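You operate a simulated robot arm through the tools that you are given. There is no shell and no other tool.

The job below is to be done with a simulated robot arm. You get a single attempt, and the scene is never put back.

TASK
Lane 1 is jammed: set the crooked carton straight, release the held one and pick what the light shows.
Fine: put the red lever back; the straightened carton goes into the tote; press the green button once it is in.
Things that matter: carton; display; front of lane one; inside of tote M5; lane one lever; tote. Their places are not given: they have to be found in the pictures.

It is judged by the outcome, as a careful person would: the job done as asked, and still so three seconds after it is handed in. It fails if anything else is knocked over, pushed out of place, dropped, spilled or broken.

THE ROBOT
A 6-joint arm with a three-finger gripper, fixed in place. Base frame: the origin is at the foot of the arm, x ahead of it, y to its left, z up. Readings come in cm, rad, newtons and seconds.
With the tool pointing down near the work surface it reaches from about 84 to 92 cm from the base axis. Its first joint turns from -2.897 to 2.897 rad. Payload 4.89 kg.
The TCP is the grasp point between the finger pads, 3 cm short of the fingertips. In the tool frame z runs along the fingers and y along their closing line. The gripper opens to 16.4 cm. The gripper's body begins 12.5 cm behind the TCP.
Orientation is that of the tool frame in the base frame, as a unit quaternion [w, x, y, z]. With the fingers straight down and closing along the base's y, the tool's x points along the base's -x, its y along +y and its z along -z.

THE INTERFACE
- The arm moves only by the tool step_arm. Its arguments are lists of equal length, an entry for each row: "dr": the turn, a rotation vector about the base's x, y, z in units of 180 degrees (1.0 is 180 degrees), a list of three; "dp": the shift along the base's x, y, z in units of 200 mm (1.0 is 200 mm), a list of three; "fingers": the gripper command, from -1 (shut) to 1 (fully open), values between in proportion. In form: {"dr": [[rx, ry, rz], ...], "dp": [[dx, dy, dz], ...], "fingers": [fingers, ...]}. A call has 1 to 20 rows; each row is the pose to reach, as a shift and turn from the pose commanded when the call began. A call with a number of a shift or a turn outside -1 to 1 is refused whole. Each row takes 0.2 s and may step no farther than 5 cm and 0.15 rad from the row before; otherwise, or with a gripper value out of range, the whole call is refused. Where a pose cannot be reached the arm comes as near as it can. A force on the tool above 90 N (or 10 N above the force at the start of the call, whichever is more), or a blocked arm, ends the call early, and 0.2 s more pass. Each finger travels about 10.8 cm/s and halts on what it meets, pressing with about 44 N; the grip force reading is that of the motor and also rises with nothing between the fingers. The clock runs only during rows and for 0.2 s after the last one: add rows that repeat a pose to give the fingers time. The reply holds the time, the measured pose of the TCP, the force on the tool along the base axes, the opening and the grip force, in the units named above and with some noise, with the torque about the TCP (base axes, N m) and any sound that the robot's microphone picked up.
- Cameras (640 x 400 px; columns grow to the right, rows downward): "scene" is fixed at [22.22, -49.96, 134.4]; the picture's right is [-1.00, -0.08, 0.00], its down [-0.07, 0.88, -0.47] and it looks along [0.04, -0.47, -0.88] (base axes); focal length 287 px, centre (320, 200). "wrist" rides on the gripper at [7.6, -0.2, -15.2] in the tool frame; the picture's right is [0.02, 1.00, 0.00], its down [-0.88, 0.02, -0.47] and it looks along [-0.47, 0.01, 0.88] (tool axes); focal length 247 px, centre (320, 200).
- grab_frame(camera): a new picture of that camera. No time passes.
- move_column(by): slides the trunk up (or, below 0, down) by that many cm; the arm rides with it, the base frame stays. It gives what a move gives, with no picture.
- measure_at(camera, pixels): for up to 12 pixels [column, row] of the newest picture of that camera ("zoom" is the newest enlarged one), the place [x, y, z] in the base frame of the surface seen there, good to about 0.3 cm. No time passes.
- close_up(camera, box): a new picture of the part [left, top, right, bottom] of that camera's present view, enlarged. No time passes.
- hand_in(): hands the job in; it is judged then, once.

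Unless the task says otherwise, let go and move clear before handing in.

The tools are called after ">>>" as a command line: name --argument value ..., lists and objects as JSON in quotes. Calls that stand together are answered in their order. step_arm: Moves the arm, as the interface text tells. Its arguments: {"type":"object","properties":{"dr":{"type":"array","items":{"type":"array","items":{"type":"number"}}},"dp":{"type":"array","items":{"type":"array","items":{"type":"number"}}},"fingers":{"type":"array","items":{"type":"number"}}},"required":["dr","dp","fingers"]} The other tools are called the same way: move_column (by) slides the trunk up or down; grab_frame (camera) takes a picture; measure_at (camera, pixels) gives the place of the surface under pixels of a picture; close_up (camera, box) takes an enlarged picture of a part of a camera's view; hand_in () hands the job in.

At the start:

```text
t: 0.0
position: [7.61, -53.34, 103.47]
tool_rot: [0.0, 0.0, 1.0, 0.0]
ft_force: [-0.7, 0.2, -0.2]
moment: [-0.02, 0.02, 0.0]
gripper_width: 16.4
finger_force: 0.0
trunk travel left (down, up): [-17.5, 21.5]
```

scene: 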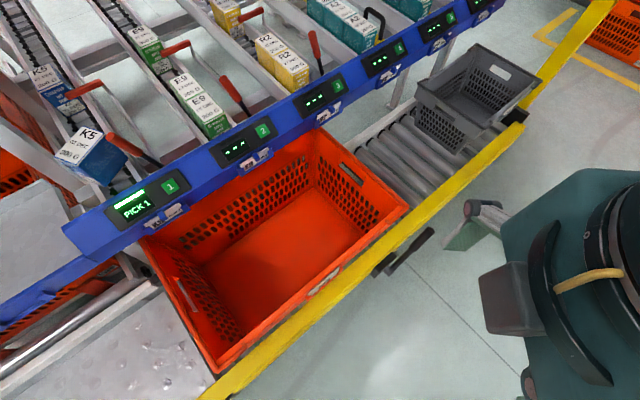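
wrist: 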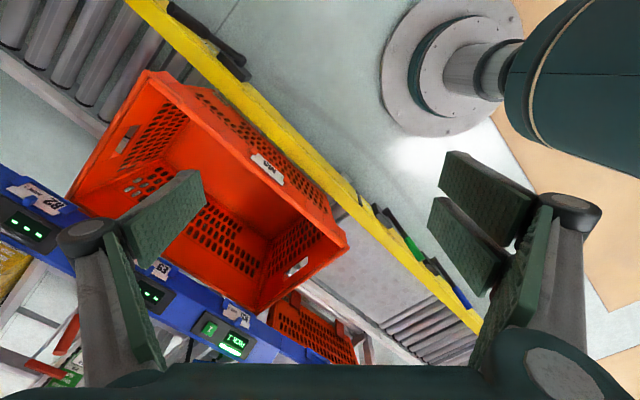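

The scene shows lane 1 with display "PICK 1" around (132,205), a crooked carton K5 near (90,155), and red levers near (130,150) and (85,90). I'll zoom in on these.

>>> close_up --camera "scene" --box '[0, 40, 240, 240]'

>>> close_up --camera "scene" --box '[30, 100, 190, 200]'

>>> close_up --camera "wrist" --box '[160, 260, 400, 400]'

```text
2.00 times, centred on (120, 140) of scene
```

zoom: 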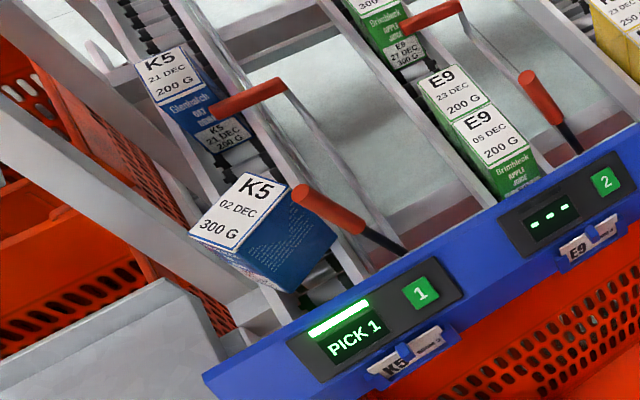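

```text
4.00 times, centred on (110, 150) of scene
```

zoom: 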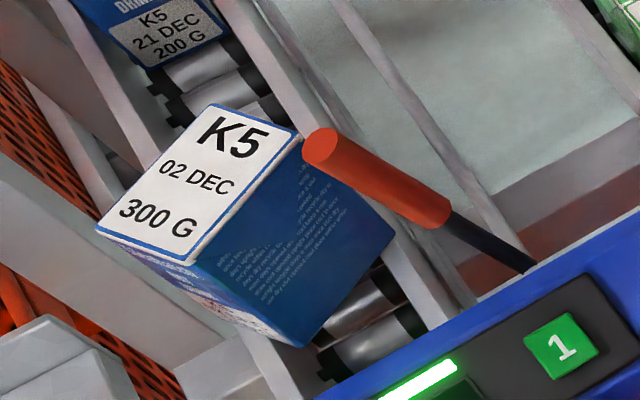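

```text
2.67 times, centred on (280, 330) of wrist
```

zoom: 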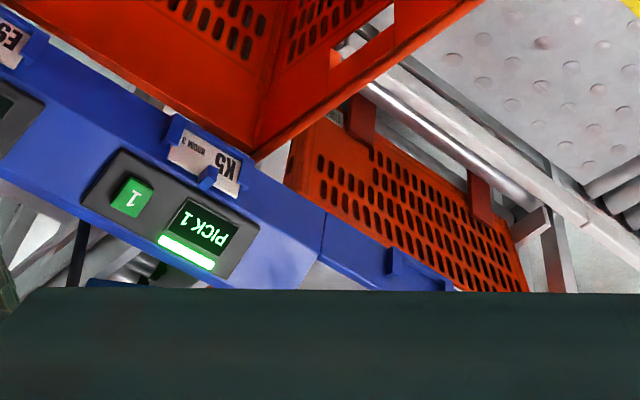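

Lane 1 shows K5 02 DEC crooked at the front, K5 21 DEC behind it, and two red lever handles nearby. I'll zoom more on the levers, the tote labels and the neighbouring lanes.

>>> close_up --camera "scene" --box '[20, 50, 120, 112]'

>>> close_up --camera "scene" --box '[120, 0, 360, 150]'

>>> close_up --camera "scene" --box '[280, 200, 400, 300]'

>>> close_up --camera "scene" --box '[80, 160, 280, 285]'

>>> close_up --camera "wrist" --box '[60, 60, 360, 250]'

```text
6.40 times, centred on (70, 81) of scene
```

zoom: 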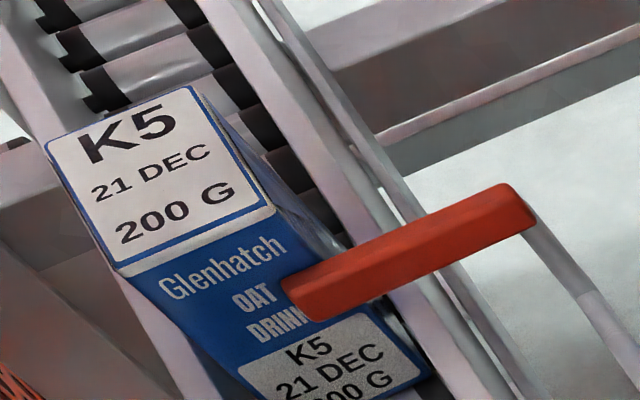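

```text
2.67 times, centred on (240, 75) of scene
```

zoom: 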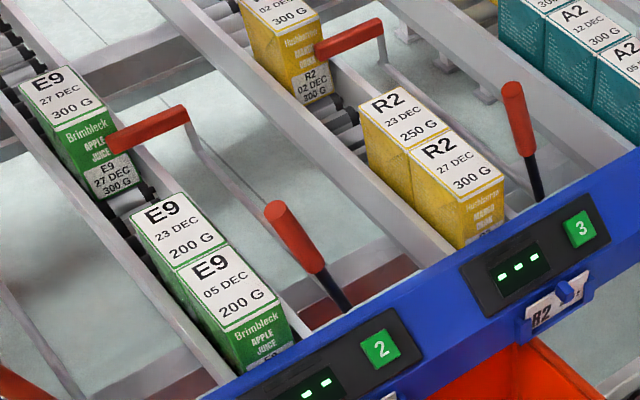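

```text
4.00 times, centred on (340, 250) of scene
```

zoom: 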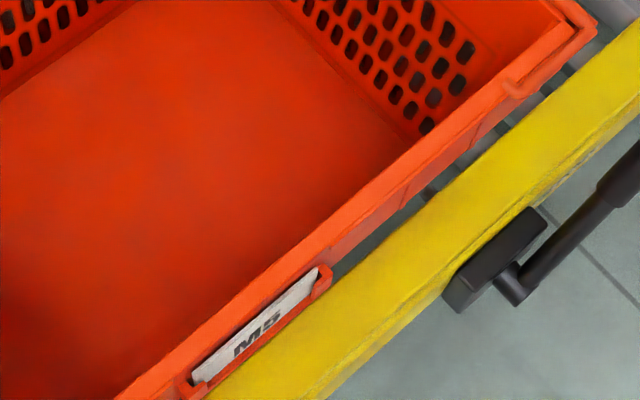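

```text
3.20 times, centred on (180, 222) of scene
```

zoom: 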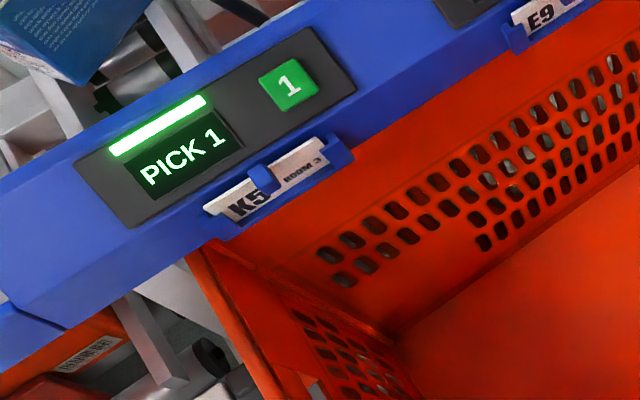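

```text
2.11 times, centred on (210, 155) of wrist
```

zoom: 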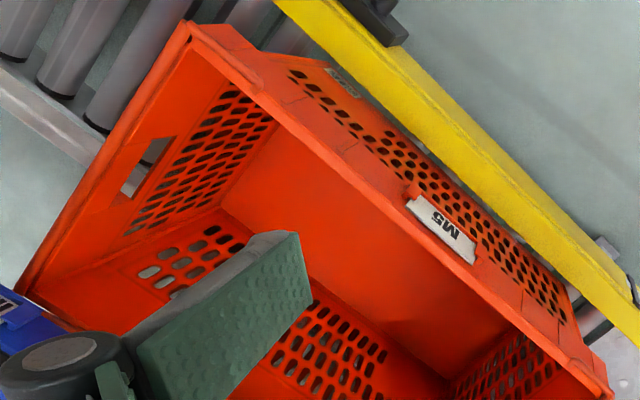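

The rig looks like each lane has a front lever connected to a red paddle that holds the rear carton. I'll measure key points on lane 1 and lanes 2/3 for comparison.

>>> grab_frame --camera "scene"

>>> measure_at --camera "scene" --pixels '[[110, 137], [125, 146], [139, 153], [150, 160], [162, 166], [69, 96], [85, 90], [100, 82], [222, 78], [236, 95], [252, 115], [312, 34]]'

>>> measure_at --camera "scene" --pixels '[[83, 127], [104, 134], [77, 164], [55, 157], [102, 160], [126, 160], [106, 185], [134, 193], [170, 187], [132, 210], [115, 205], [190, 190]]'

>>> measure_at --camera "scene" --pixels '[[140, 240], [217, 368], [408, 207], [318, 130], [270, 240], [230, 290], [340, 220], [245, 250], [150, 290], [90, 300], [290, 320], [32, 72]]'

```text
taken
```

scene: 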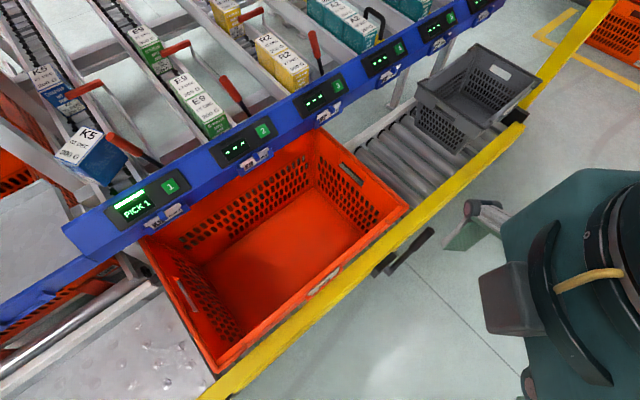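

```text
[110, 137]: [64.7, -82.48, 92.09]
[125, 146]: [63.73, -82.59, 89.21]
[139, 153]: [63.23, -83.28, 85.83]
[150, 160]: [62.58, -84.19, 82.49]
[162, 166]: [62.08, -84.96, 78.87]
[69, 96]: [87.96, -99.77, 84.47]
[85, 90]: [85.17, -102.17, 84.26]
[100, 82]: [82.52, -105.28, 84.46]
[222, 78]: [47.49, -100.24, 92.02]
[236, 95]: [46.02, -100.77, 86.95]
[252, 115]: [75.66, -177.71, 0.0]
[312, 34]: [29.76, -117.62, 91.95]
```

```text
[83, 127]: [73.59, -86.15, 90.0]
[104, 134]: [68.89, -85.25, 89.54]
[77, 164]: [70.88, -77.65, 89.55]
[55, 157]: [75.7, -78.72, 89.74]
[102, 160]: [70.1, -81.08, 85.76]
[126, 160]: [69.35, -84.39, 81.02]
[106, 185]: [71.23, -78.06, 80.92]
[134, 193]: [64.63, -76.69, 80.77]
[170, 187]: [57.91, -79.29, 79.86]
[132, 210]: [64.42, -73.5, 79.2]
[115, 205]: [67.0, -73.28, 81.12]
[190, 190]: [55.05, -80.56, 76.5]
```

```text
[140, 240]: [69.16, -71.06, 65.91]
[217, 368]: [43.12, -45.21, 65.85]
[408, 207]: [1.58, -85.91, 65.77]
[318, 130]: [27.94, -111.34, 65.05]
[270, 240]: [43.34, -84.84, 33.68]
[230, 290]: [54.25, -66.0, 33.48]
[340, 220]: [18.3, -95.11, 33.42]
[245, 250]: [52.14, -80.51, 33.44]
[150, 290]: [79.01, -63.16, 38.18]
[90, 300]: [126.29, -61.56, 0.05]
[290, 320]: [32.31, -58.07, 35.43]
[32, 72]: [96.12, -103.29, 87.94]
```

Lane uphill direction looks like (0.71,-0.71), beam along (-0.7,-0.71); the crooked carton top is about 5x8 cm at z≈89.7, rotated ~57°. I'll measure the rear carton, the lane rails, rollers and lane 2 cartons for reference.

>>> close_up --camera "scene" --box '[30, 100, 190, 200]'

>>> measure_at --camera "zoom" --pixels '[[212, 105], [302, 137], [190, 265], [96, 230], [300, 346], [396, 237], [360, 315], [375, 365], [395, 285], [425, 270], [300, 375], [240, 320]]'

>>> measure_at --camera "scene" --pixels '[[28, 74], [49, 64], [62, 82], [38, 92], [84, 107], [187, 72], [200, 94], [212, 108], [188, 116], [171, 80], [215, 122], [228, 127]]'

>>> measure_at --camera "zoom" --pixels '[[240, 30], [180, 105], [190, 70], [290, 70], [350, 60], [430, 200], [60, 150], [130, 300], [220, 370], [280, 100], [500, 310], [560, 350]]'

```text
4.00 times, centred on (110, 150) of scene
```

zoom: 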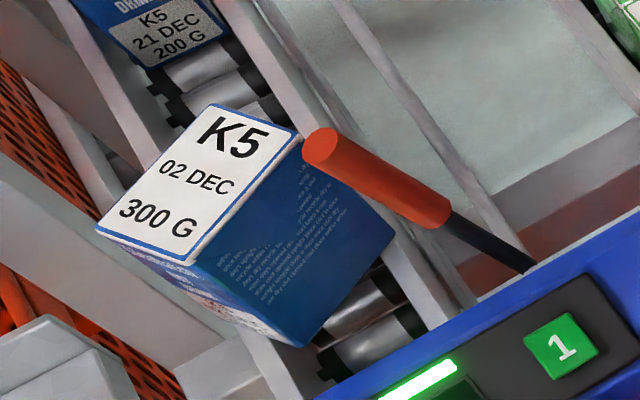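

```text
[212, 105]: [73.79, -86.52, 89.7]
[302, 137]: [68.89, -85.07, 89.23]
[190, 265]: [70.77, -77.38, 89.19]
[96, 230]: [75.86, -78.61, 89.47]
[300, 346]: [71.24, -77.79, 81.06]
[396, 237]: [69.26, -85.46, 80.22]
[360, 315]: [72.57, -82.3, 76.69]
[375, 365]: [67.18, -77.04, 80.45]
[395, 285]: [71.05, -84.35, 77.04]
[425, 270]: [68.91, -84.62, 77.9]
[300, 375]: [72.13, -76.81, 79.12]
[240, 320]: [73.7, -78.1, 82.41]
```

```text
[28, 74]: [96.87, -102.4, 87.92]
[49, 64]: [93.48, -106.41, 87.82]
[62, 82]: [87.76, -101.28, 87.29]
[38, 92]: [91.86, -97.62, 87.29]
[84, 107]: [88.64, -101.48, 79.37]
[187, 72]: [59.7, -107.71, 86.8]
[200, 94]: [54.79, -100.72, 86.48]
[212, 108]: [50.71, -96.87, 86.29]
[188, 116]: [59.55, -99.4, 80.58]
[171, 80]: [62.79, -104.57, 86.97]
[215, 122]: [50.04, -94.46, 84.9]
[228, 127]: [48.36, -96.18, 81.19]
```

```text
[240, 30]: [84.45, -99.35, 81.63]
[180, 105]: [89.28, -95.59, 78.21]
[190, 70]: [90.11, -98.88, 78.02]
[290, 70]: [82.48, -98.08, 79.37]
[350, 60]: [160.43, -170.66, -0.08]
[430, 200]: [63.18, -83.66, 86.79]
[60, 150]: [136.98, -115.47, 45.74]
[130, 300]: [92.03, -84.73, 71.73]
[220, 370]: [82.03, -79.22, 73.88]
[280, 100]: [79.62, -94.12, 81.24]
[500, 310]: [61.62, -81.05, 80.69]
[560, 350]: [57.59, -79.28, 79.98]
```

The straight geometry is clear: lane 1 centre line at about w=(x+y)/√2≈-6.7, straight front carton centre near (70.2,-79.7), the crooked carton (centre ≈(72.3,-81.9), top z≈89.4) must be turned about +60° and lowered between the rails. I'll first move the arm toward it at a safe height and check reach.

>>> step_arm --dr '[[0, 0, 0], [0, 0, 0], [0, 0, 0], [0, 0, 0]]' --dp '[[0.2, -0.09, 0], [0.4, -0.18, 0], [0.6, -0.27, 0], [0.8, -0.36, 0]]' --fingers '[0.4, 0.4, 0.4, 0.4]'

```text
t: 1.0
position: [23.37, -60.65, 103.32]
tool_rot: [0.001, 0.001, 1.0, 0.0]
ft_force: [-0.7, 0.6, 1.0]
moment: [-0.03, -0.16, 0.01]
gripper_width: 11.5
finger_force: 0.0
trunk travel left (down, up): [-17.5, 21.5]
```

The arm moved as commanded to (23.4,-60.7,103.3) with fingers at 11.5 cm. I'll continue toward the lane at the same height.

>>> step_arm --dr '[[0, 0, 0], [0, 0, 0], [0, 0, 0], [0, 0, 0], [0, 0, 0]]' --dp '[[0.2, -0.088, 0], [0.4, -0.176, 0], [0.6, -0.264, 0], [0.8, -0.352, 0], [1.0, -0.44, 0]]' --fingers '[0.4, 0.4, 0.4, 0.4, 0.4]'

>>> grab_frame --camera "scene"

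>>> grab_frame --camera "wrist"

```text
t: 2.2
position: [43.69, -69.28, 103.88]
tool_rot: [0.0, 0.0, 1.0, 0.0]
ft_force: [-1.7, 0.3, 1.3]
moment: [-0.1, -0.22, 0.0]
gripper_width: 11.48
finger_force: 0.0
trunk travel left (down, up): [-17.5, 21.5]
```

```text
taken
```

scene: 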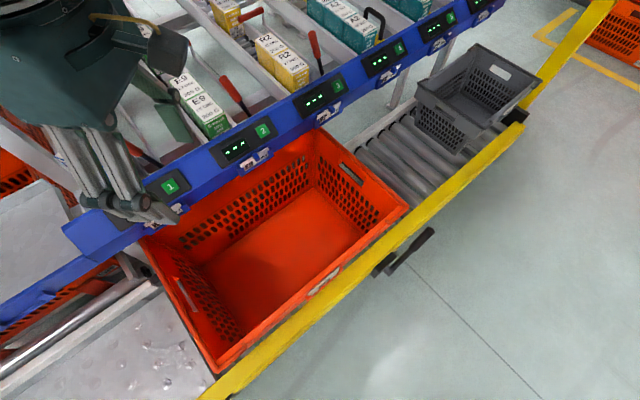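

```text
taken
```

wrist: 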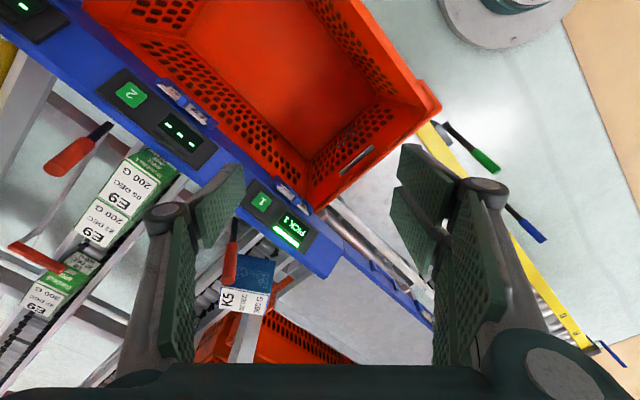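

The arm reaches well; the wrist view now shows the crooked carton at (245,285) and lever 1 at (230,262). I'll zoom in there and measure for cross-check.

>>> close_up --camera "wrist" --box '[190, 180, 340, 360]'

>>> measure_at --camera "wrist" --pixels '[[220, 288], [239, 256], [275, 261], [270, 292], [230, 282], [231, 262], [232, 245], [234, 225], [262, 201], [245, 355], [285, 280], [200, 290]]'

```text
2.22 times, centred on (265, 270) of wrist
```

zoom: 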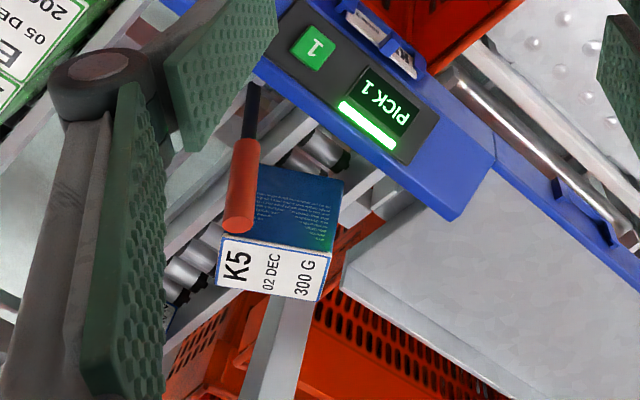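

```text
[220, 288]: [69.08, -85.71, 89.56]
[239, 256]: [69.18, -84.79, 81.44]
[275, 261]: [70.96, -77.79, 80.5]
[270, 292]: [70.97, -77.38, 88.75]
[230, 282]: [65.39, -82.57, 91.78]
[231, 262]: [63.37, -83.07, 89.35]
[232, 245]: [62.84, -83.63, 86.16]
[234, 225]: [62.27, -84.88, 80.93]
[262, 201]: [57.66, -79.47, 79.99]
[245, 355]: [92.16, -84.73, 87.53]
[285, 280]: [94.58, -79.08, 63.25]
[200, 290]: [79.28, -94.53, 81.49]
```

Wrist measurements agree with the scene ones. I'll move over the carton, turning the tool -14° so it closes along the carton's long axis.

>>> step_arm --dr '[[0, 0, -0.02], [0, 0, -0.04], [0, 0, -0.06], [0, 0, -0.079]]' --dp '[[0.24, -0.105, 0], [0.48, -0.21, 0], [0.72, -0.315, 0], [0.96, -0.42, 0]]' --fingers '[0.4, 0.4, 0.4, 0.4]'

>>> step_arm --dr '[[0, 0, 0], [0, 0, 0], [0, 0, 0]]' --dp '[[0.2, -0.087, 0], [0.4, -0.174, 0], [0.475, -0.208, 0]]' --fingers '[0.4, 0.4, 0.4]'

>>> grab_frame --camera "wrist"

>>> grab_frame --camera "scene"

```text
refused: row 1 steps farther than a row can; nothing moved
```

```text
t: 3.0
position: [52.93, -73.54, 103.67]
tool_rot: [0.001, 0.0, 1.0, 0.0]
ft_force: [-0.3, -0.2, -0.1]
moment: [0.01, -0.08, 0.0]
gripper_width: 11.48
finger_force: 0.1
trunk travel left (down, up): [-17.5, 21.5]
```

```text
taken
```

wrist: 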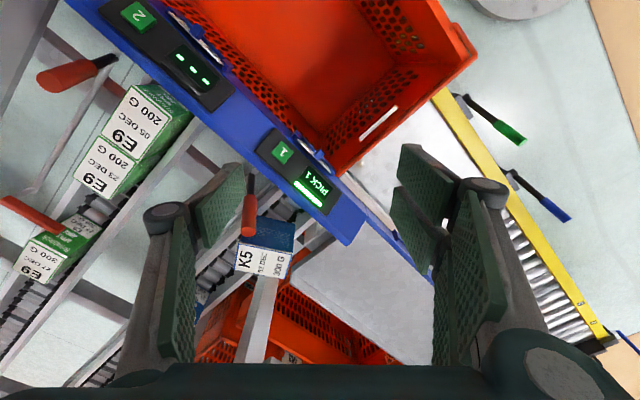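

```text
taken
```

scene: 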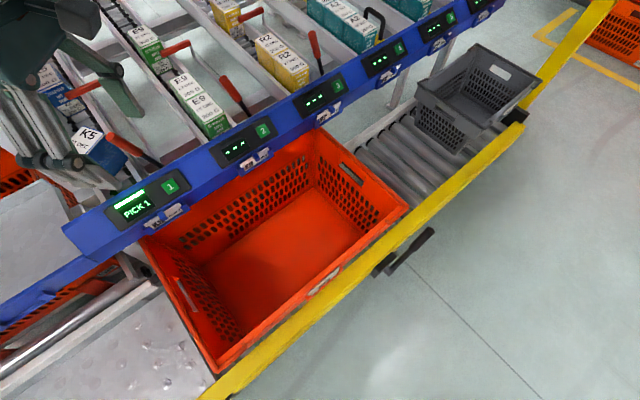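

The first call was refused for step size; the second moved to (52.9,-73.5). I'll do the remaining shift with smaller steps.

>>> step_arm --dr '[[0, 0, -0.016], [0, 0, -0.032], [0, 0, -0.048], [0, 0, -0.064], [0, 0, -0.079], [0, 0, -0.079]]' --dp '[[0.192, -0.084, 0], [0.384, -0.168, 0], [0.576, -0.252, 0], [0.768, -0.336, 0], [0.96, -0.42, 0], [0.96, -0.42, 0]]' --fingers '[0.4, 0.4, 0.4, 0.4, 0.4, 0.4]'

>>> grab_frame --camera "wrist"

>>> grab_frame --camera "scene"

```text
t: 4.4
position: [72.47, -81.75, 103.47]
tool_rot: [0.001, 0.123, 0.992, 0.0]
ft_force: [0.5, -0.3, -0.7]
moment: [0.03, 0.13, -0.03]
gripper_width: 11.46
finger_force: 0.0
trunk travel left (down, up): [-17.5, 21.5]
```

```text
taken
```

wrist: 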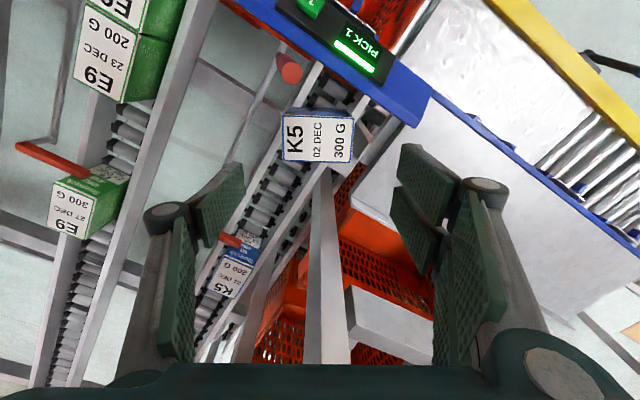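

```text
taken
```

scene: 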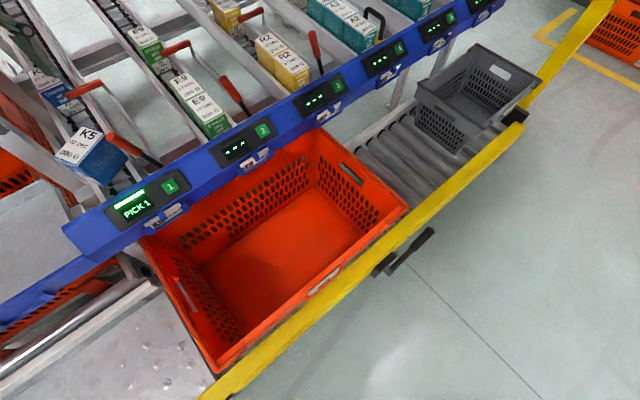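

The carton appears centred and aligned in the wrist view at (318,137). I'll measure its corners and lane features from this closer view.

>>> close_up --camera "wrist" --box '[220, 20, 420, 220]'

>>> measure_at --camera "wrist" --pixels '[[284, 113], [352, 118], [351, 161], [284, 158], [300, 165], [320, 168], [340, 168], [288, 68], [270, 175], [275, 185], [262, 190], [300, 180]]'

```text
2.00 times, centred on (320, 120) of wrist
```

zoom: 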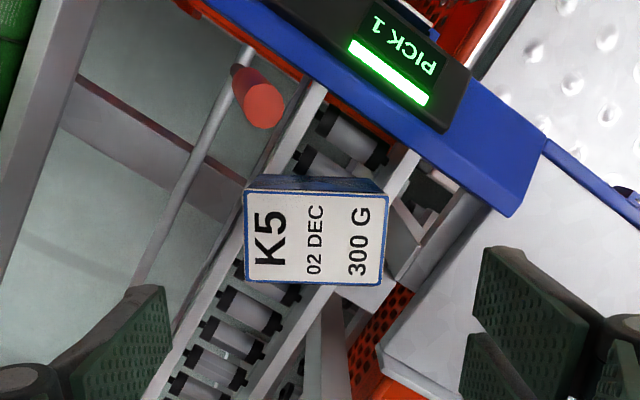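

```text
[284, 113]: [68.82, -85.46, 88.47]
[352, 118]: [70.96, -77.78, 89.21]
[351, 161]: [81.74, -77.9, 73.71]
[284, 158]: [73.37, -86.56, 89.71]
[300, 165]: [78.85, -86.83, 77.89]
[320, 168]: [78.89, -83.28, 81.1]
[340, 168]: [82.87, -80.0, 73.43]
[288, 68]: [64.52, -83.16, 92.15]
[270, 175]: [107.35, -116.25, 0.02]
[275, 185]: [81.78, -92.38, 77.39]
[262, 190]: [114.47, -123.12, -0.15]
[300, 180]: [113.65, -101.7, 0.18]
```

I'll measure rail tops and the front stop using the zoom picture.

>>> measure_at --camera "zoom" --pixels '[[300, 120], [310, 100], [232, 260], [215, 300], [400, 170], [408, 160], [330, 300], [310, 330], [345, 135], [320, 160], [370, 130], [238, 320]]'

>>> measure_at --camera "zoom" --pixels '[[345, 100], [390, 145], [360, 85], [430, 150], [480, 170], [440, 190], [300, 35], [262, 118], [246, 80], [238, 52], [420, 90], [445, 120]]'

```text
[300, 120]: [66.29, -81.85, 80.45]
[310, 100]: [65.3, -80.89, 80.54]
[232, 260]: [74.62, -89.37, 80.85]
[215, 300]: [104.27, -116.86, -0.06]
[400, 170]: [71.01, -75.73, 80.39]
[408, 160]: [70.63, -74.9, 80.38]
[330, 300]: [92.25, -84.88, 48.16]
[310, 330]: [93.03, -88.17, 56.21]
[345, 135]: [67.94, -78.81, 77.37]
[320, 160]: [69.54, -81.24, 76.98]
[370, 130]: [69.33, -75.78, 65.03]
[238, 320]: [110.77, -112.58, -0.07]
```

```text
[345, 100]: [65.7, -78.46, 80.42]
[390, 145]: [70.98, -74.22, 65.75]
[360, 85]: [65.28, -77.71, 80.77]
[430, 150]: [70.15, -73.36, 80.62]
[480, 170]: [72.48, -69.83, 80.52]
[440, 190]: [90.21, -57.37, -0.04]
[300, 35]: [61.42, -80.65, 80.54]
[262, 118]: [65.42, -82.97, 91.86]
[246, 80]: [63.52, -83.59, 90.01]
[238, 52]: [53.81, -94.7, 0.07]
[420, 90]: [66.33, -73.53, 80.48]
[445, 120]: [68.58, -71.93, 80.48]
```

Rails' tops are at z≈80.5–80.9, beam top z≈80.5, rollers ≈77. I'll grip the carton high (TCP z=88, tips 85) along its long axis so that when lowered onto the rollers the tips still clear beam and rails. Descending now.

>>> step_arm --dr '[[0, 0, 0], [0, 0, 0], [0, 0, 0], [0, 0, 0], [0, 0, 0], [0, 0, 0]]' --dp '[[0, 0, -0.15], [0, 0, -0.3], [0, 0, -0.45], [0, 0, -0.6], [0, 0, -0.7], [0, 0, -0.77]]' --fingers '[0.4, 0.4, 0.4, 0.4, 0.4, 0.4]'

>>> grab_frame --camera "wrist"

>>> grab_frame --camera "scene"

```text
t: 5.8
position: [72.72, -81.72, 87.82]
tool_rot: [0.0, 0.124, 0.992, 0.0]
ft_force: [-0.1, 0.8, 0.6]
moment: [-0.02, -0.03, 0.04]
gripper_width: 11.47
finger_force: 0.0
trunk travel left (down, up): [-17.5, 21.5]
```

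```text
taken
```

wrist: 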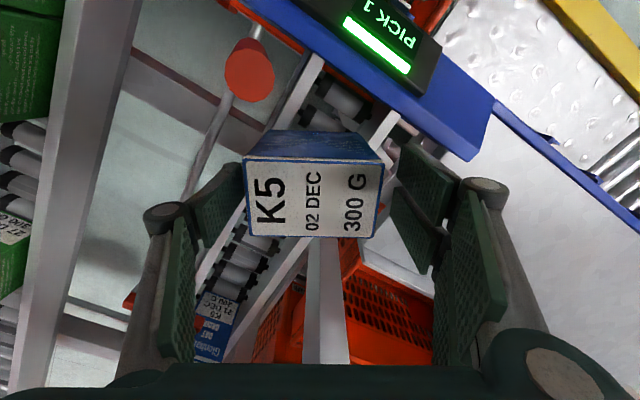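

```text
taken
```

scene: 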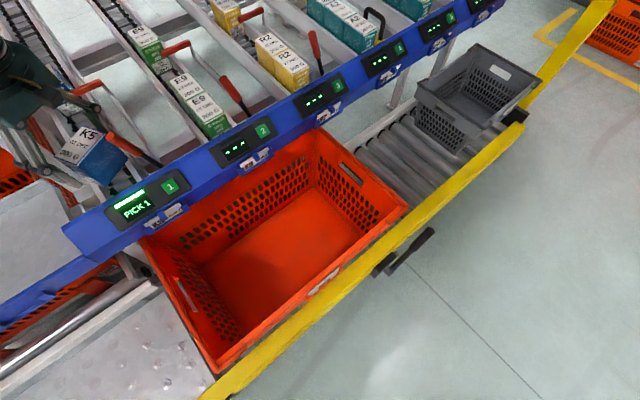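

The carton sits between the fingers, centred. Closing the fingers now.

>>> step_arm --dr '[[0, 0, 0], [0, 0, 0], [0, 0, 0], [0, 0, 0]]' --dp '[[0, 0, 0], [0, 0, 0], [0, 0, 0], [0, 0, 0]]' --fingers '[0.2, 0.0, -0.2, -0.3]'

>>> grab_frame --camera "wrist"

```text
t: 6.8
position: [72.6, -81.65, 88.02]
tool_rot: [0.0, 0.124, 0.992, 0.0]
ft_force: [-1.1, 1.1, 3.2]
moment: [-0.06, 0.17, -0.05]
gripper_width: 8.44
finger_force: 43.8
trunk travel left (down, up): [-17.5, 21.5]
```

```text
taken
```

wrist: 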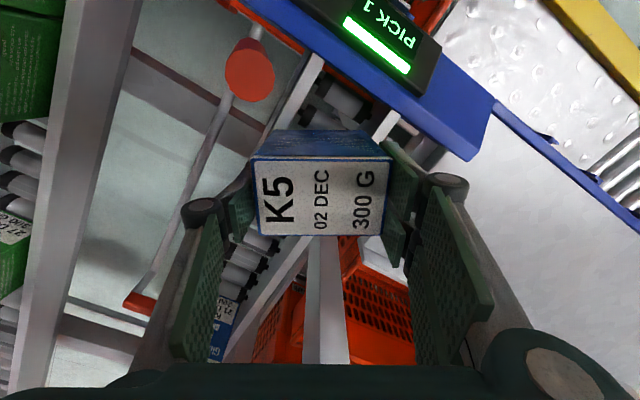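

Gripped at 8.44 cm with 43.8 N. Lifting 6 cm straight up, slowly.

>>> step_arm --dr '[[0, 0, 0], [0, 0, 0], [0, 0, 0], [0, 0, 0], [0, 0, 0]]' --dp '[[0, 0, 0.04], [0, 0, 0.1], [0, 0, 0.18], [0, 0, 0.26], [0, 0, 0.3]]' --fingers '[-0.3, -0.3, -0.3, -0.3, -0.3]'

>>> grab_frame --camera "wrist"

>>> grab_frame --camera "scene"

```text
t: 8.0
position: [72.38, -81.94, 93.83]
tool_rot: [0.0, 0.124, 0.992, 0.0]
ft_force: [1.1, 0.1, -3.0]
moment: [0.01, -0.02, -0.01]
gripper_width: 8.45
finger_force: 43.7
trunk travel left (down, up): [-17.5, 21.5]
```

```text
taken
```

wrist: 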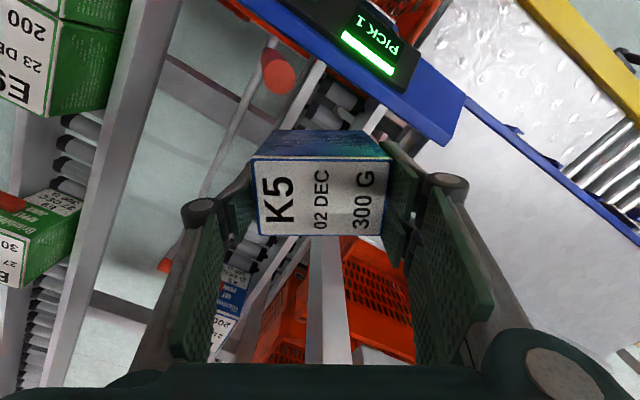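

```text
taken
```

scene: 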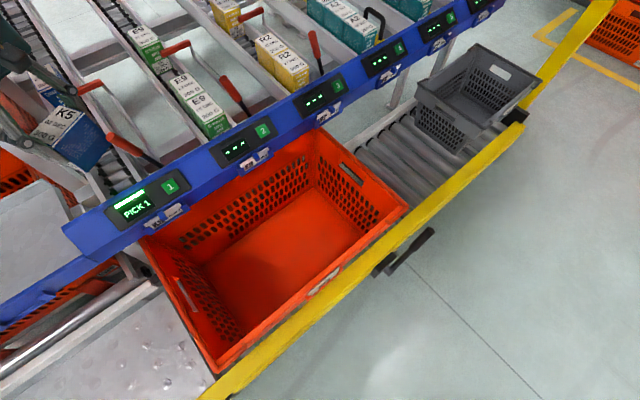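

The carton came up cleanly. I'll check its offset within the grip by measuring the label corners.

>>> measure_at --camera "wrist" --pixels '[[256, 162], [388, 164], [382, 234], [262, 233], [320, 200], [279, 76], [268, 60], [335, 120], [320, 150], [300, 130]]'

>>> close_up --camera "wrist" --box '[200, 100, 440, 260]'

```text
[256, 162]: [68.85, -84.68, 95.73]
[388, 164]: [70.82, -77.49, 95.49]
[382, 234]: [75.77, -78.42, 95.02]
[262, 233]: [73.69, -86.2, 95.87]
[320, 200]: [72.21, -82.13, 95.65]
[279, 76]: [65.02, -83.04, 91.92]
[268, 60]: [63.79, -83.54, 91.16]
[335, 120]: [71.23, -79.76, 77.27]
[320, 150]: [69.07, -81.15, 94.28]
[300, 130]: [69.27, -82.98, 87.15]
```

```text
2.50 times, centred on (320, 180) of wrist
```

zoom: 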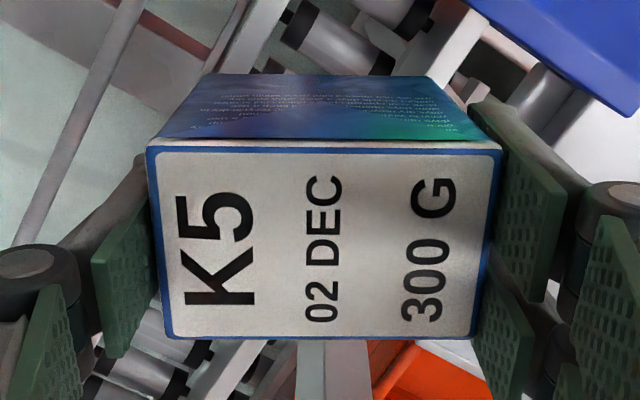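

The carton is flush and centred in the grip. Now I rotate +59.2° about vertical and shift to the straight position (70.9,-80.4) at the same height.

>>> step_arm --dr '[[0, 0, 0.041], [0, 0, 0.082], [0, 0, 0.123], [0, 0, 0.164], [0, 0, 0.205], [0, 0, 0.246], [0, 0, 0.287], [0, 0, 0.329], [0, 0, 0.329], [0, 0, 0.329]]' --dp '[[0, 0, 0], [0, 0, 0], [0, 0, 0], [0, 0, 0], [0, 0, 0], [0, 0, 0], [0, 0, 0], [0, 0, 0], [-0.035, 0.037, 0], [-0.071, 0.0735, 0]]' --fingers '[-0.3, -0.3, -0.3, -0.3, -0.3, -0.3, -0.3, -0.3, -0.3, -0.3]'

>>> grab_frame --camera "wrist"

>>> grab_frame --camera "scene"

```text
t: 10.2
position: [71.01, -80.38, 94.02]
tool_rot: [0.001, -0.384, 0.923, 0.0]
ft_force: [0.2, -0.6, -2.9]
moment: [0.0, 0.04, 0.0]
gripper_width: 8.43
finger_force: 43.3
trunk travel left (down, up): [-17.5, 21.5]
```

```text
taken
```

wrist: 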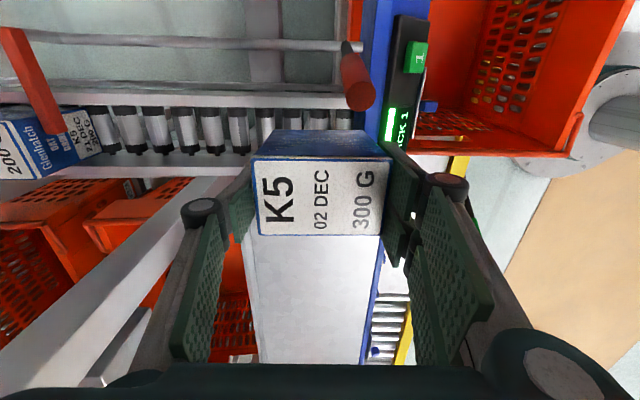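

```text
taken
```

scene: 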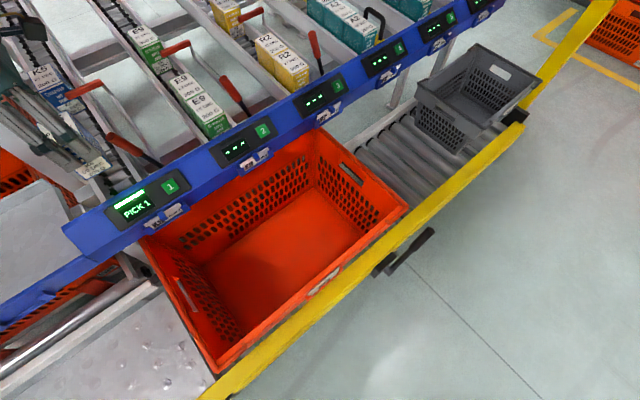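

The tool and carton are now parallel to the lane in the wrist view. I'll zoom to measure the rail inner edges behind the carton for centring.

>>> close_up --camera "wrist" --box '[100, 60, 420, 260]'

>>> measure_at --camera "wrist" --pixels '[[230, 100], [230, 107], [230, 150], [230, 156], [230, 165], [120, 98], [120, 105], [120, 153], [120, 160], [120, 170], [180, 130], [358, 80]]'

>>> measure_at --camera "wrist" --pixels '[[256, 161], [388, 164], [382, 234], [262, 233], [375, 130], [376, 110], [390, 135], [345, 115], [300, 115]]'

```text
2.00 times, centred on (260, 160) of wrist
```

zoom: 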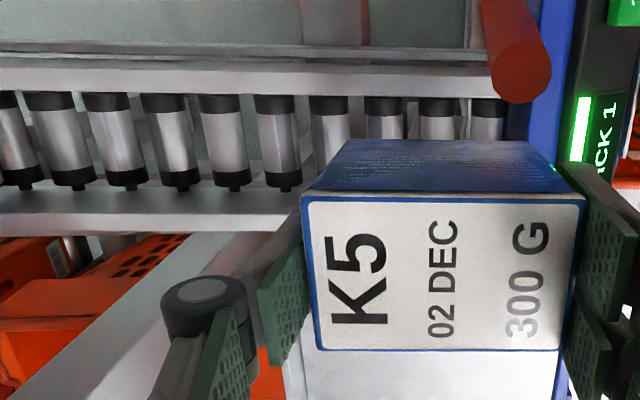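

```text
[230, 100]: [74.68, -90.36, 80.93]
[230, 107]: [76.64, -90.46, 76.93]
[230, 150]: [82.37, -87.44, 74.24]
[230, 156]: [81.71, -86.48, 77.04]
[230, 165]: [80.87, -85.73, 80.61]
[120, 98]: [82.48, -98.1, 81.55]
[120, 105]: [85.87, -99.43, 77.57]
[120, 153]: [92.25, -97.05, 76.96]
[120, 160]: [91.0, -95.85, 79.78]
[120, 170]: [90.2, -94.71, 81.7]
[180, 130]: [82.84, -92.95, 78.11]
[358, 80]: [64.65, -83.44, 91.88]
```

```text
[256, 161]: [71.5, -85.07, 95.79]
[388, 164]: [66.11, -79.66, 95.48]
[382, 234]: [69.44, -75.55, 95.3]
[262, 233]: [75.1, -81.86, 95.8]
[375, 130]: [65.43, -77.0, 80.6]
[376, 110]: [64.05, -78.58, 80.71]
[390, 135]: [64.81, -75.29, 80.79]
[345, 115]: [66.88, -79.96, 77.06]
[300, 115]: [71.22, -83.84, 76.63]
```

Rails' inner faces are at w≈-10.3 and -3.4, so lane centre -6.85 matches the carton's centre (~-6.9). I'll shift 0.7 cm back uphill to clear the beam and lower to just above the rollers.

>>> step_arm --dr '[[0, 0, 0], [0, 0, 0], [0, 0, 0], [0, 0, 0], [0, 0, 0], [0, 0, 0]]' --dp '[[0.025, -0.025, 0], [0.025, -0.025, -0.1], [0.025, -0.025, -0.2], [0.025, -0.025, -0.3], [0.025, -0.025, -0.38], [0.025, -0.025, -0.42]]' --fingers '[-0.3, -0.3, -0.3, -0.3, -0.3, -0.3]'

>>> grab_frame --camera "wrist"

>>> grab_frame --camera "scene"

```text
t: 11.6
position: [71.48, -80.73, 85.61]
tool_rot: [-0.001, -0.383, 0.924, 0.0]
ft_force: [0.1, -0.4, -2.1]
moment: [0.03, -0.02, -0.01]
gripper_width: 8.43
finger_force: 44.0
trunk travel left (down, up): [-17.5, 21.5]
```

```text
taken
```

wrist: 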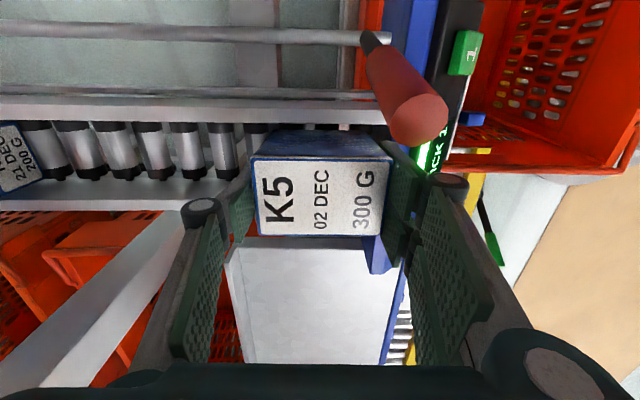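

```text
taken
```

scene: 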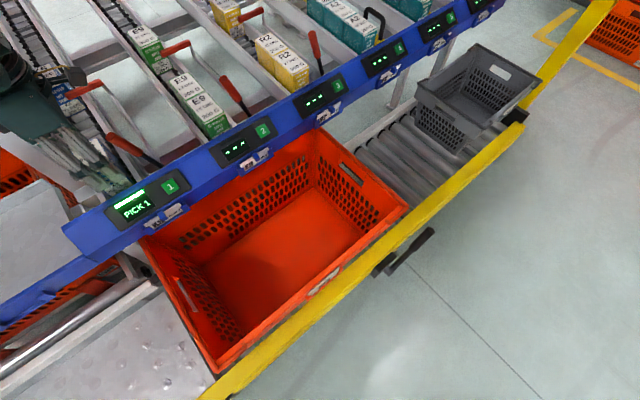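

Still free (z force about -2 N, the carton's weight) and between the rails. Lowering in small steps until contact.

>>> step_arm --dr '[[0, 0, 0], [0, 0, 0]]' --dp '[[0, 0, -0.015], [0, 0, -0.03]]' --fingers '[-0.3, -0.3]'

>>> step_arm --dr '[[0, 0, 0], [0, 0, 0]]' --dp '[[0, 0, -0.01], [0, 0, -0.02]]' --fingers '[-0.3, -0.3]'

```text
t: 12.2
position: [71.36, -80.8, 84.85]
tool_rot: [-0.001, -0.382, 0.924, 0.0]
ft_force: [0.3, -0.7, -1.9]
moment: [-0.04, -0.04, 0.0]
gripper_width: 8.47
finger_force: 43.7
trunk travel left (down, up): [-17.5, 21.5]
```

```text
t: 12.8
position: [71.33, -80.78, 84.76]
tool_rot: [0.001, -0.382, 0.924, -0.001]
ft_force: [-1.1, 0.6, 25.9]
moment: [-1.4, -0.25, -0.06]
gripper_width: 8.48
finger_force: 44.7
trunk travel left (down, up): [-17.5, 21.5]
```

Contact at TCP z≈84.76 (25.9 N up), i.e. the carton bottom is on the rollers. I'll unload slightly and open the fingers a little to let it settle.

>>> step_arm --dr '[[0, 0, 0], [0, 0, 0], [0, 0, 0], [0, 0, 0], [0, 0, 0]]' --dp '[[0, 0, 0.005], [0, 0, 0.005], [0, 0, 0.005], [0, 0, 0.005], [0, 0, 0.005]]' --fingers '[-0.3, 0.05, 0.15, 0.25, 0.25]'

>>> grab_frame --camera "wrist"

>>> grab_frame --camera "scene"

```text
t: 14.0
position: [71.38, -80.74, 84.74]
tool_rot: [0.0, -0.383, 0.924, 0.0]
ft_force: [-0.2, -0.5, -0.4]
moment: [0.01, -0.03, -0.03]
gripper_width: 10.25
finger_force: 0.0
trunk travel left (down, up): [-17.5, 21.5]
```

```text
taken
```

wrist: 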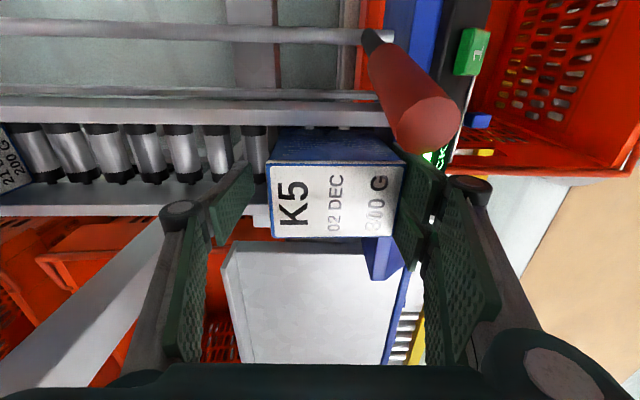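

```text
taken
```

scene: 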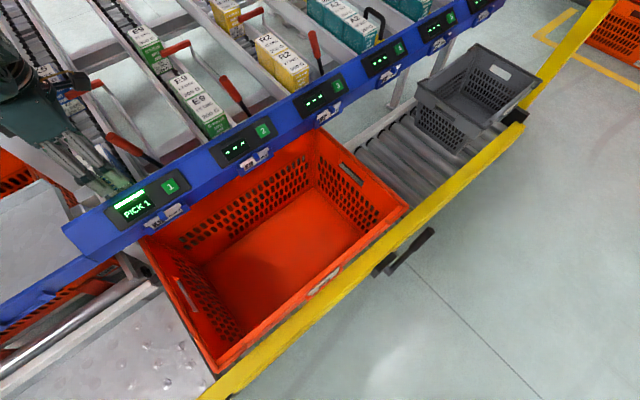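

The carton rolled forward a bit and sits straight in the lane. Retracting straight up, then I'll check it.

>>> step_arm --dr '[[0, 0, 0], [0, 0, 0], [0, 0, 0], [0, 0, 0], [0, 0, 0], [0, 0, 0], [0, 0, 0]]' --dp '[[0, 0, 0.05], [0, 0, 0.1], [0, 0, 0.2], [0, 0, 0.35], [0, 0, 0.5], [0, 0, 0.65], [0, 0, 0.8]]' --fingers '[0.25, 0.25, 0.25, 0.25, 0.25, 0.25, 0.25]'

>>> grab_frame --camera "wrist"

>>> close_up --camera "scene" --box '[30, 60, 230, 220]'

```text
t: 15.6
position: [71.25, -80.87, 100.82]
tool_rot: [0.0, -0.383, 0.924, 0.0]
ft_force: [0.7, 0.0, -0.1]
moment: [0.03, 0.02, 0.01]
gripper_width: 10.23
finger_force: 0.0
trunk travel left (down, up): [-17.5, 21.5]
```

```text
taken
```

wrist: 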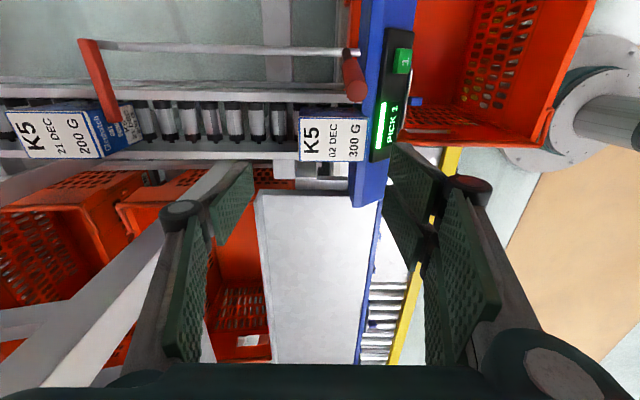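

```text
2.50 times, centred on (130, 140) of scene
```

zoom: 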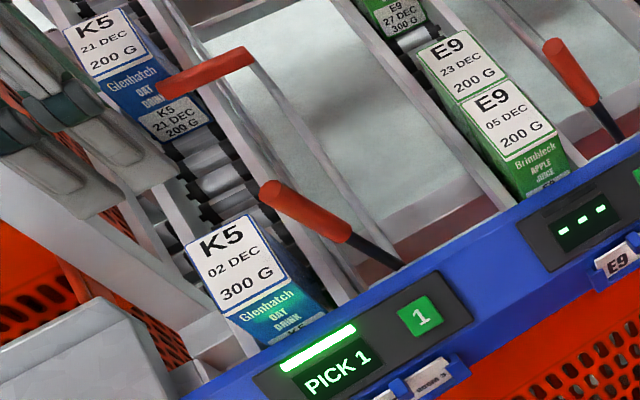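

The carton now sits straight at the front like lane 2's. Next, measure the lever, its rod and the paddle from the wrist view.

>>> close_up --camera "wrist" --box '[280, 20, 440, 180]'

>>> measure_at --camera "zoom" --pixels '[[350, 180], [345, 130], [343, 110], [340, 95], [300, 93], [250, 90], [200, 88], [442, 108], [360, 200], [200, 180], [200, 260], [420, 300]]'

>>> close_up --camera "wrist" --box '[0, 20, 200, 180]'

>>> measure_at --camera "wrist" --pixels '[[83, 43], [92, 70], [100, 90], [108, 112], [114, 121], [110, 46], [200, 49], [300, 52], [345, 52], [350, 50], [125, 120], [100, 120]]'

```text
2.50 times, centred on (360, 100) of wrist
```

zoom: 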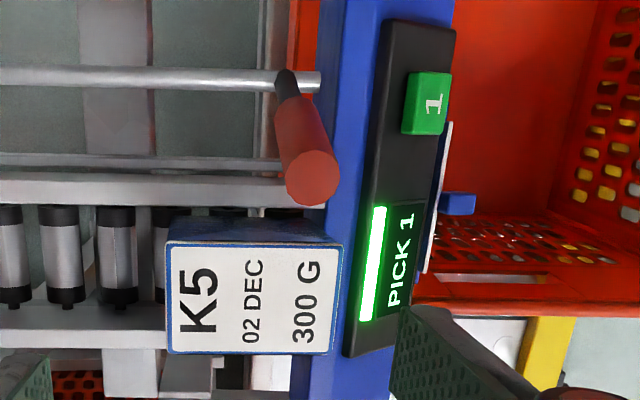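

```text
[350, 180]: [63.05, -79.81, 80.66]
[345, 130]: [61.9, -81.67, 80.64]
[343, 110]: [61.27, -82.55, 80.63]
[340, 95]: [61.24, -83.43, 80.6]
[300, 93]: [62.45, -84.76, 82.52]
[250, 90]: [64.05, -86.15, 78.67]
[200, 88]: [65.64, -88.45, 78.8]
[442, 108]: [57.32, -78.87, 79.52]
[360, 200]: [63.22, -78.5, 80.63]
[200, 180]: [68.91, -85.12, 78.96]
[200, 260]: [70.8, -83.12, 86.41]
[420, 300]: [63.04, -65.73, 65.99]
```

```text
2.50 times, centred on (100, 100) of wrist
```

zoom: 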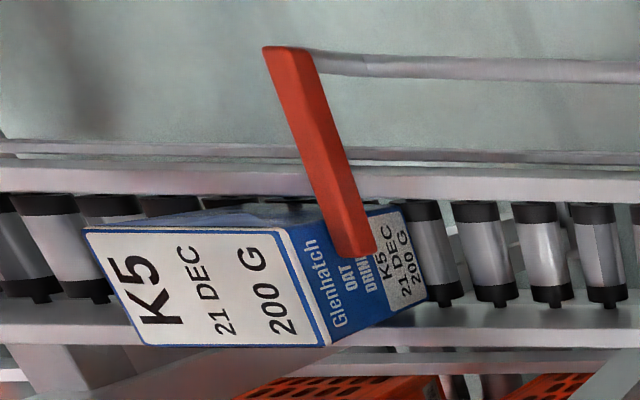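

```text
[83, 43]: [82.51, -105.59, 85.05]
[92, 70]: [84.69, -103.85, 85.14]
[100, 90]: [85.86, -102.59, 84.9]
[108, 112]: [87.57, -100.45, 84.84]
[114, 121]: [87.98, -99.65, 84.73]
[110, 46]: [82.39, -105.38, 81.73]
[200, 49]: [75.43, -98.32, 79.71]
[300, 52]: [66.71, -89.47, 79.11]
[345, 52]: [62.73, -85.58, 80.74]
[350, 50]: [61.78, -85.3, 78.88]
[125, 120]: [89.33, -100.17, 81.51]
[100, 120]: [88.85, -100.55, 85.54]
```

The lever handle lies in the plane u≈104, leaning toward lane 1 with its top at z≈92; its rod (axis) is at w≈-16.3, z≈78.5, and turning it toward lane 2 lifts the paddle. I'll rotate the tool -90° so the fingers close across the lane and set the opening to 7 cm to cage the handle.

>>> step_arm --dr '[[0, 0, -0.0417], [0, 0, -0.0834], [0, 0, -0.125], [0, 0, -0.1667], [0, 0, -0.2083], [0, 0, -0.25], [0, 0, -0.2917], [0, 0, -0.3333], [0, 0, -0.375], [0, 0, -0.4167], [0, 0, -0.4583], [0, 0, -0.5], [0, 0, -0.5]]' --dp '[[0, 0, 0.05], [0, 0, 0.1], [0, 0, 0.15], [0, 0, 0.15], [0, 0, 0.15], [0, 0, 0.15], [0, 0, 0.15], [0, 0, 0.15], [0, 0, 0.15], [0, 0, 0.15], [0, 0, 0.15], [0, 0, 0.15], [0, 0, 0.15]]' --fingers '[-0.146, -0.146, -0.146, -0.146, -0.146, -0.146, -0.146, -0.146, -0.146, -0.146, -0.146, -0.146, -0.146]'

>>> grab_frame --camera "wrist"

>>> grab_frame --camera "scene"

```text
t: 18.4
position: [71.41, -80.87, 103.6]
tool_rot: [0.001, 0.384, 0.923, 0.001]
ft_force: [-0.8, 0.2, 1.1]
moment: [0.02, -0.01, 0.01]
gripper_width: 7.01
finger_force: 0.1
trunk travel left (down, up): [-17.5, 21.5]
```

```text
taken
```

wrist: 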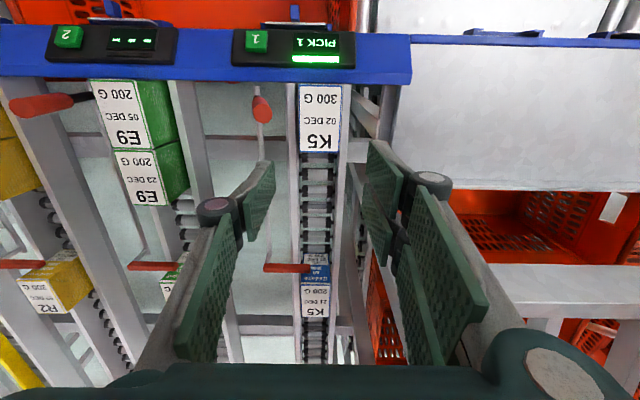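

```text
taken
```

scene: 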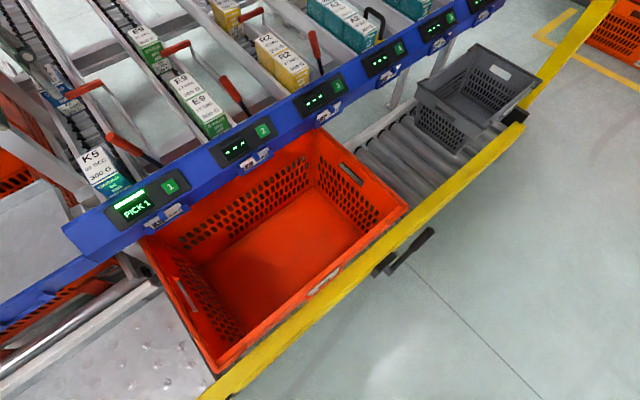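

This view looks straight along the lane: lever top at (262,108), carton K5 02 DEC at (320,118) straight, paddle at (285,267). Measuring these.

>>> close_up --camera "wrist" --box '[220, 20, 420, 180]'

>>> measure_at --camera "wrist" --pixels '[[262, 113], [260, 100], [255, 112], [268, 112], [299, 86], [340, 86], [339, 152], [302, 152], [257, 40], [265, 267], [308, 267], [263, 160]]'

```text
2.50 times, centred on (320, 100) of wrist
```

zoom: 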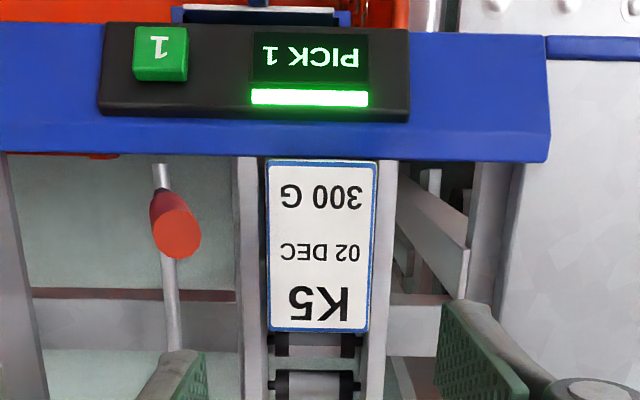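

```text
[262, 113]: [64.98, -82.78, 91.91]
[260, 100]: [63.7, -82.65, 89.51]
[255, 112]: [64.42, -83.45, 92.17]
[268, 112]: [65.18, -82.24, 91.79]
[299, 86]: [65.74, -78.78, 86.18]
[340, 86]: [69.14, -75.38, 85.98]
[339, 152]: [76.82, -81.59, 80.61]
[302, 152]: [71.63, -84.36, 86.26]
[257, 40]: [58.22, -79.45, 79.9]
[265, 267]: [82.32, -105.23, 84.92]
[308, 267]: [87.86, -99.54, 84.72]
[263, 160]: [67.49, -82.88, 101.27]
```

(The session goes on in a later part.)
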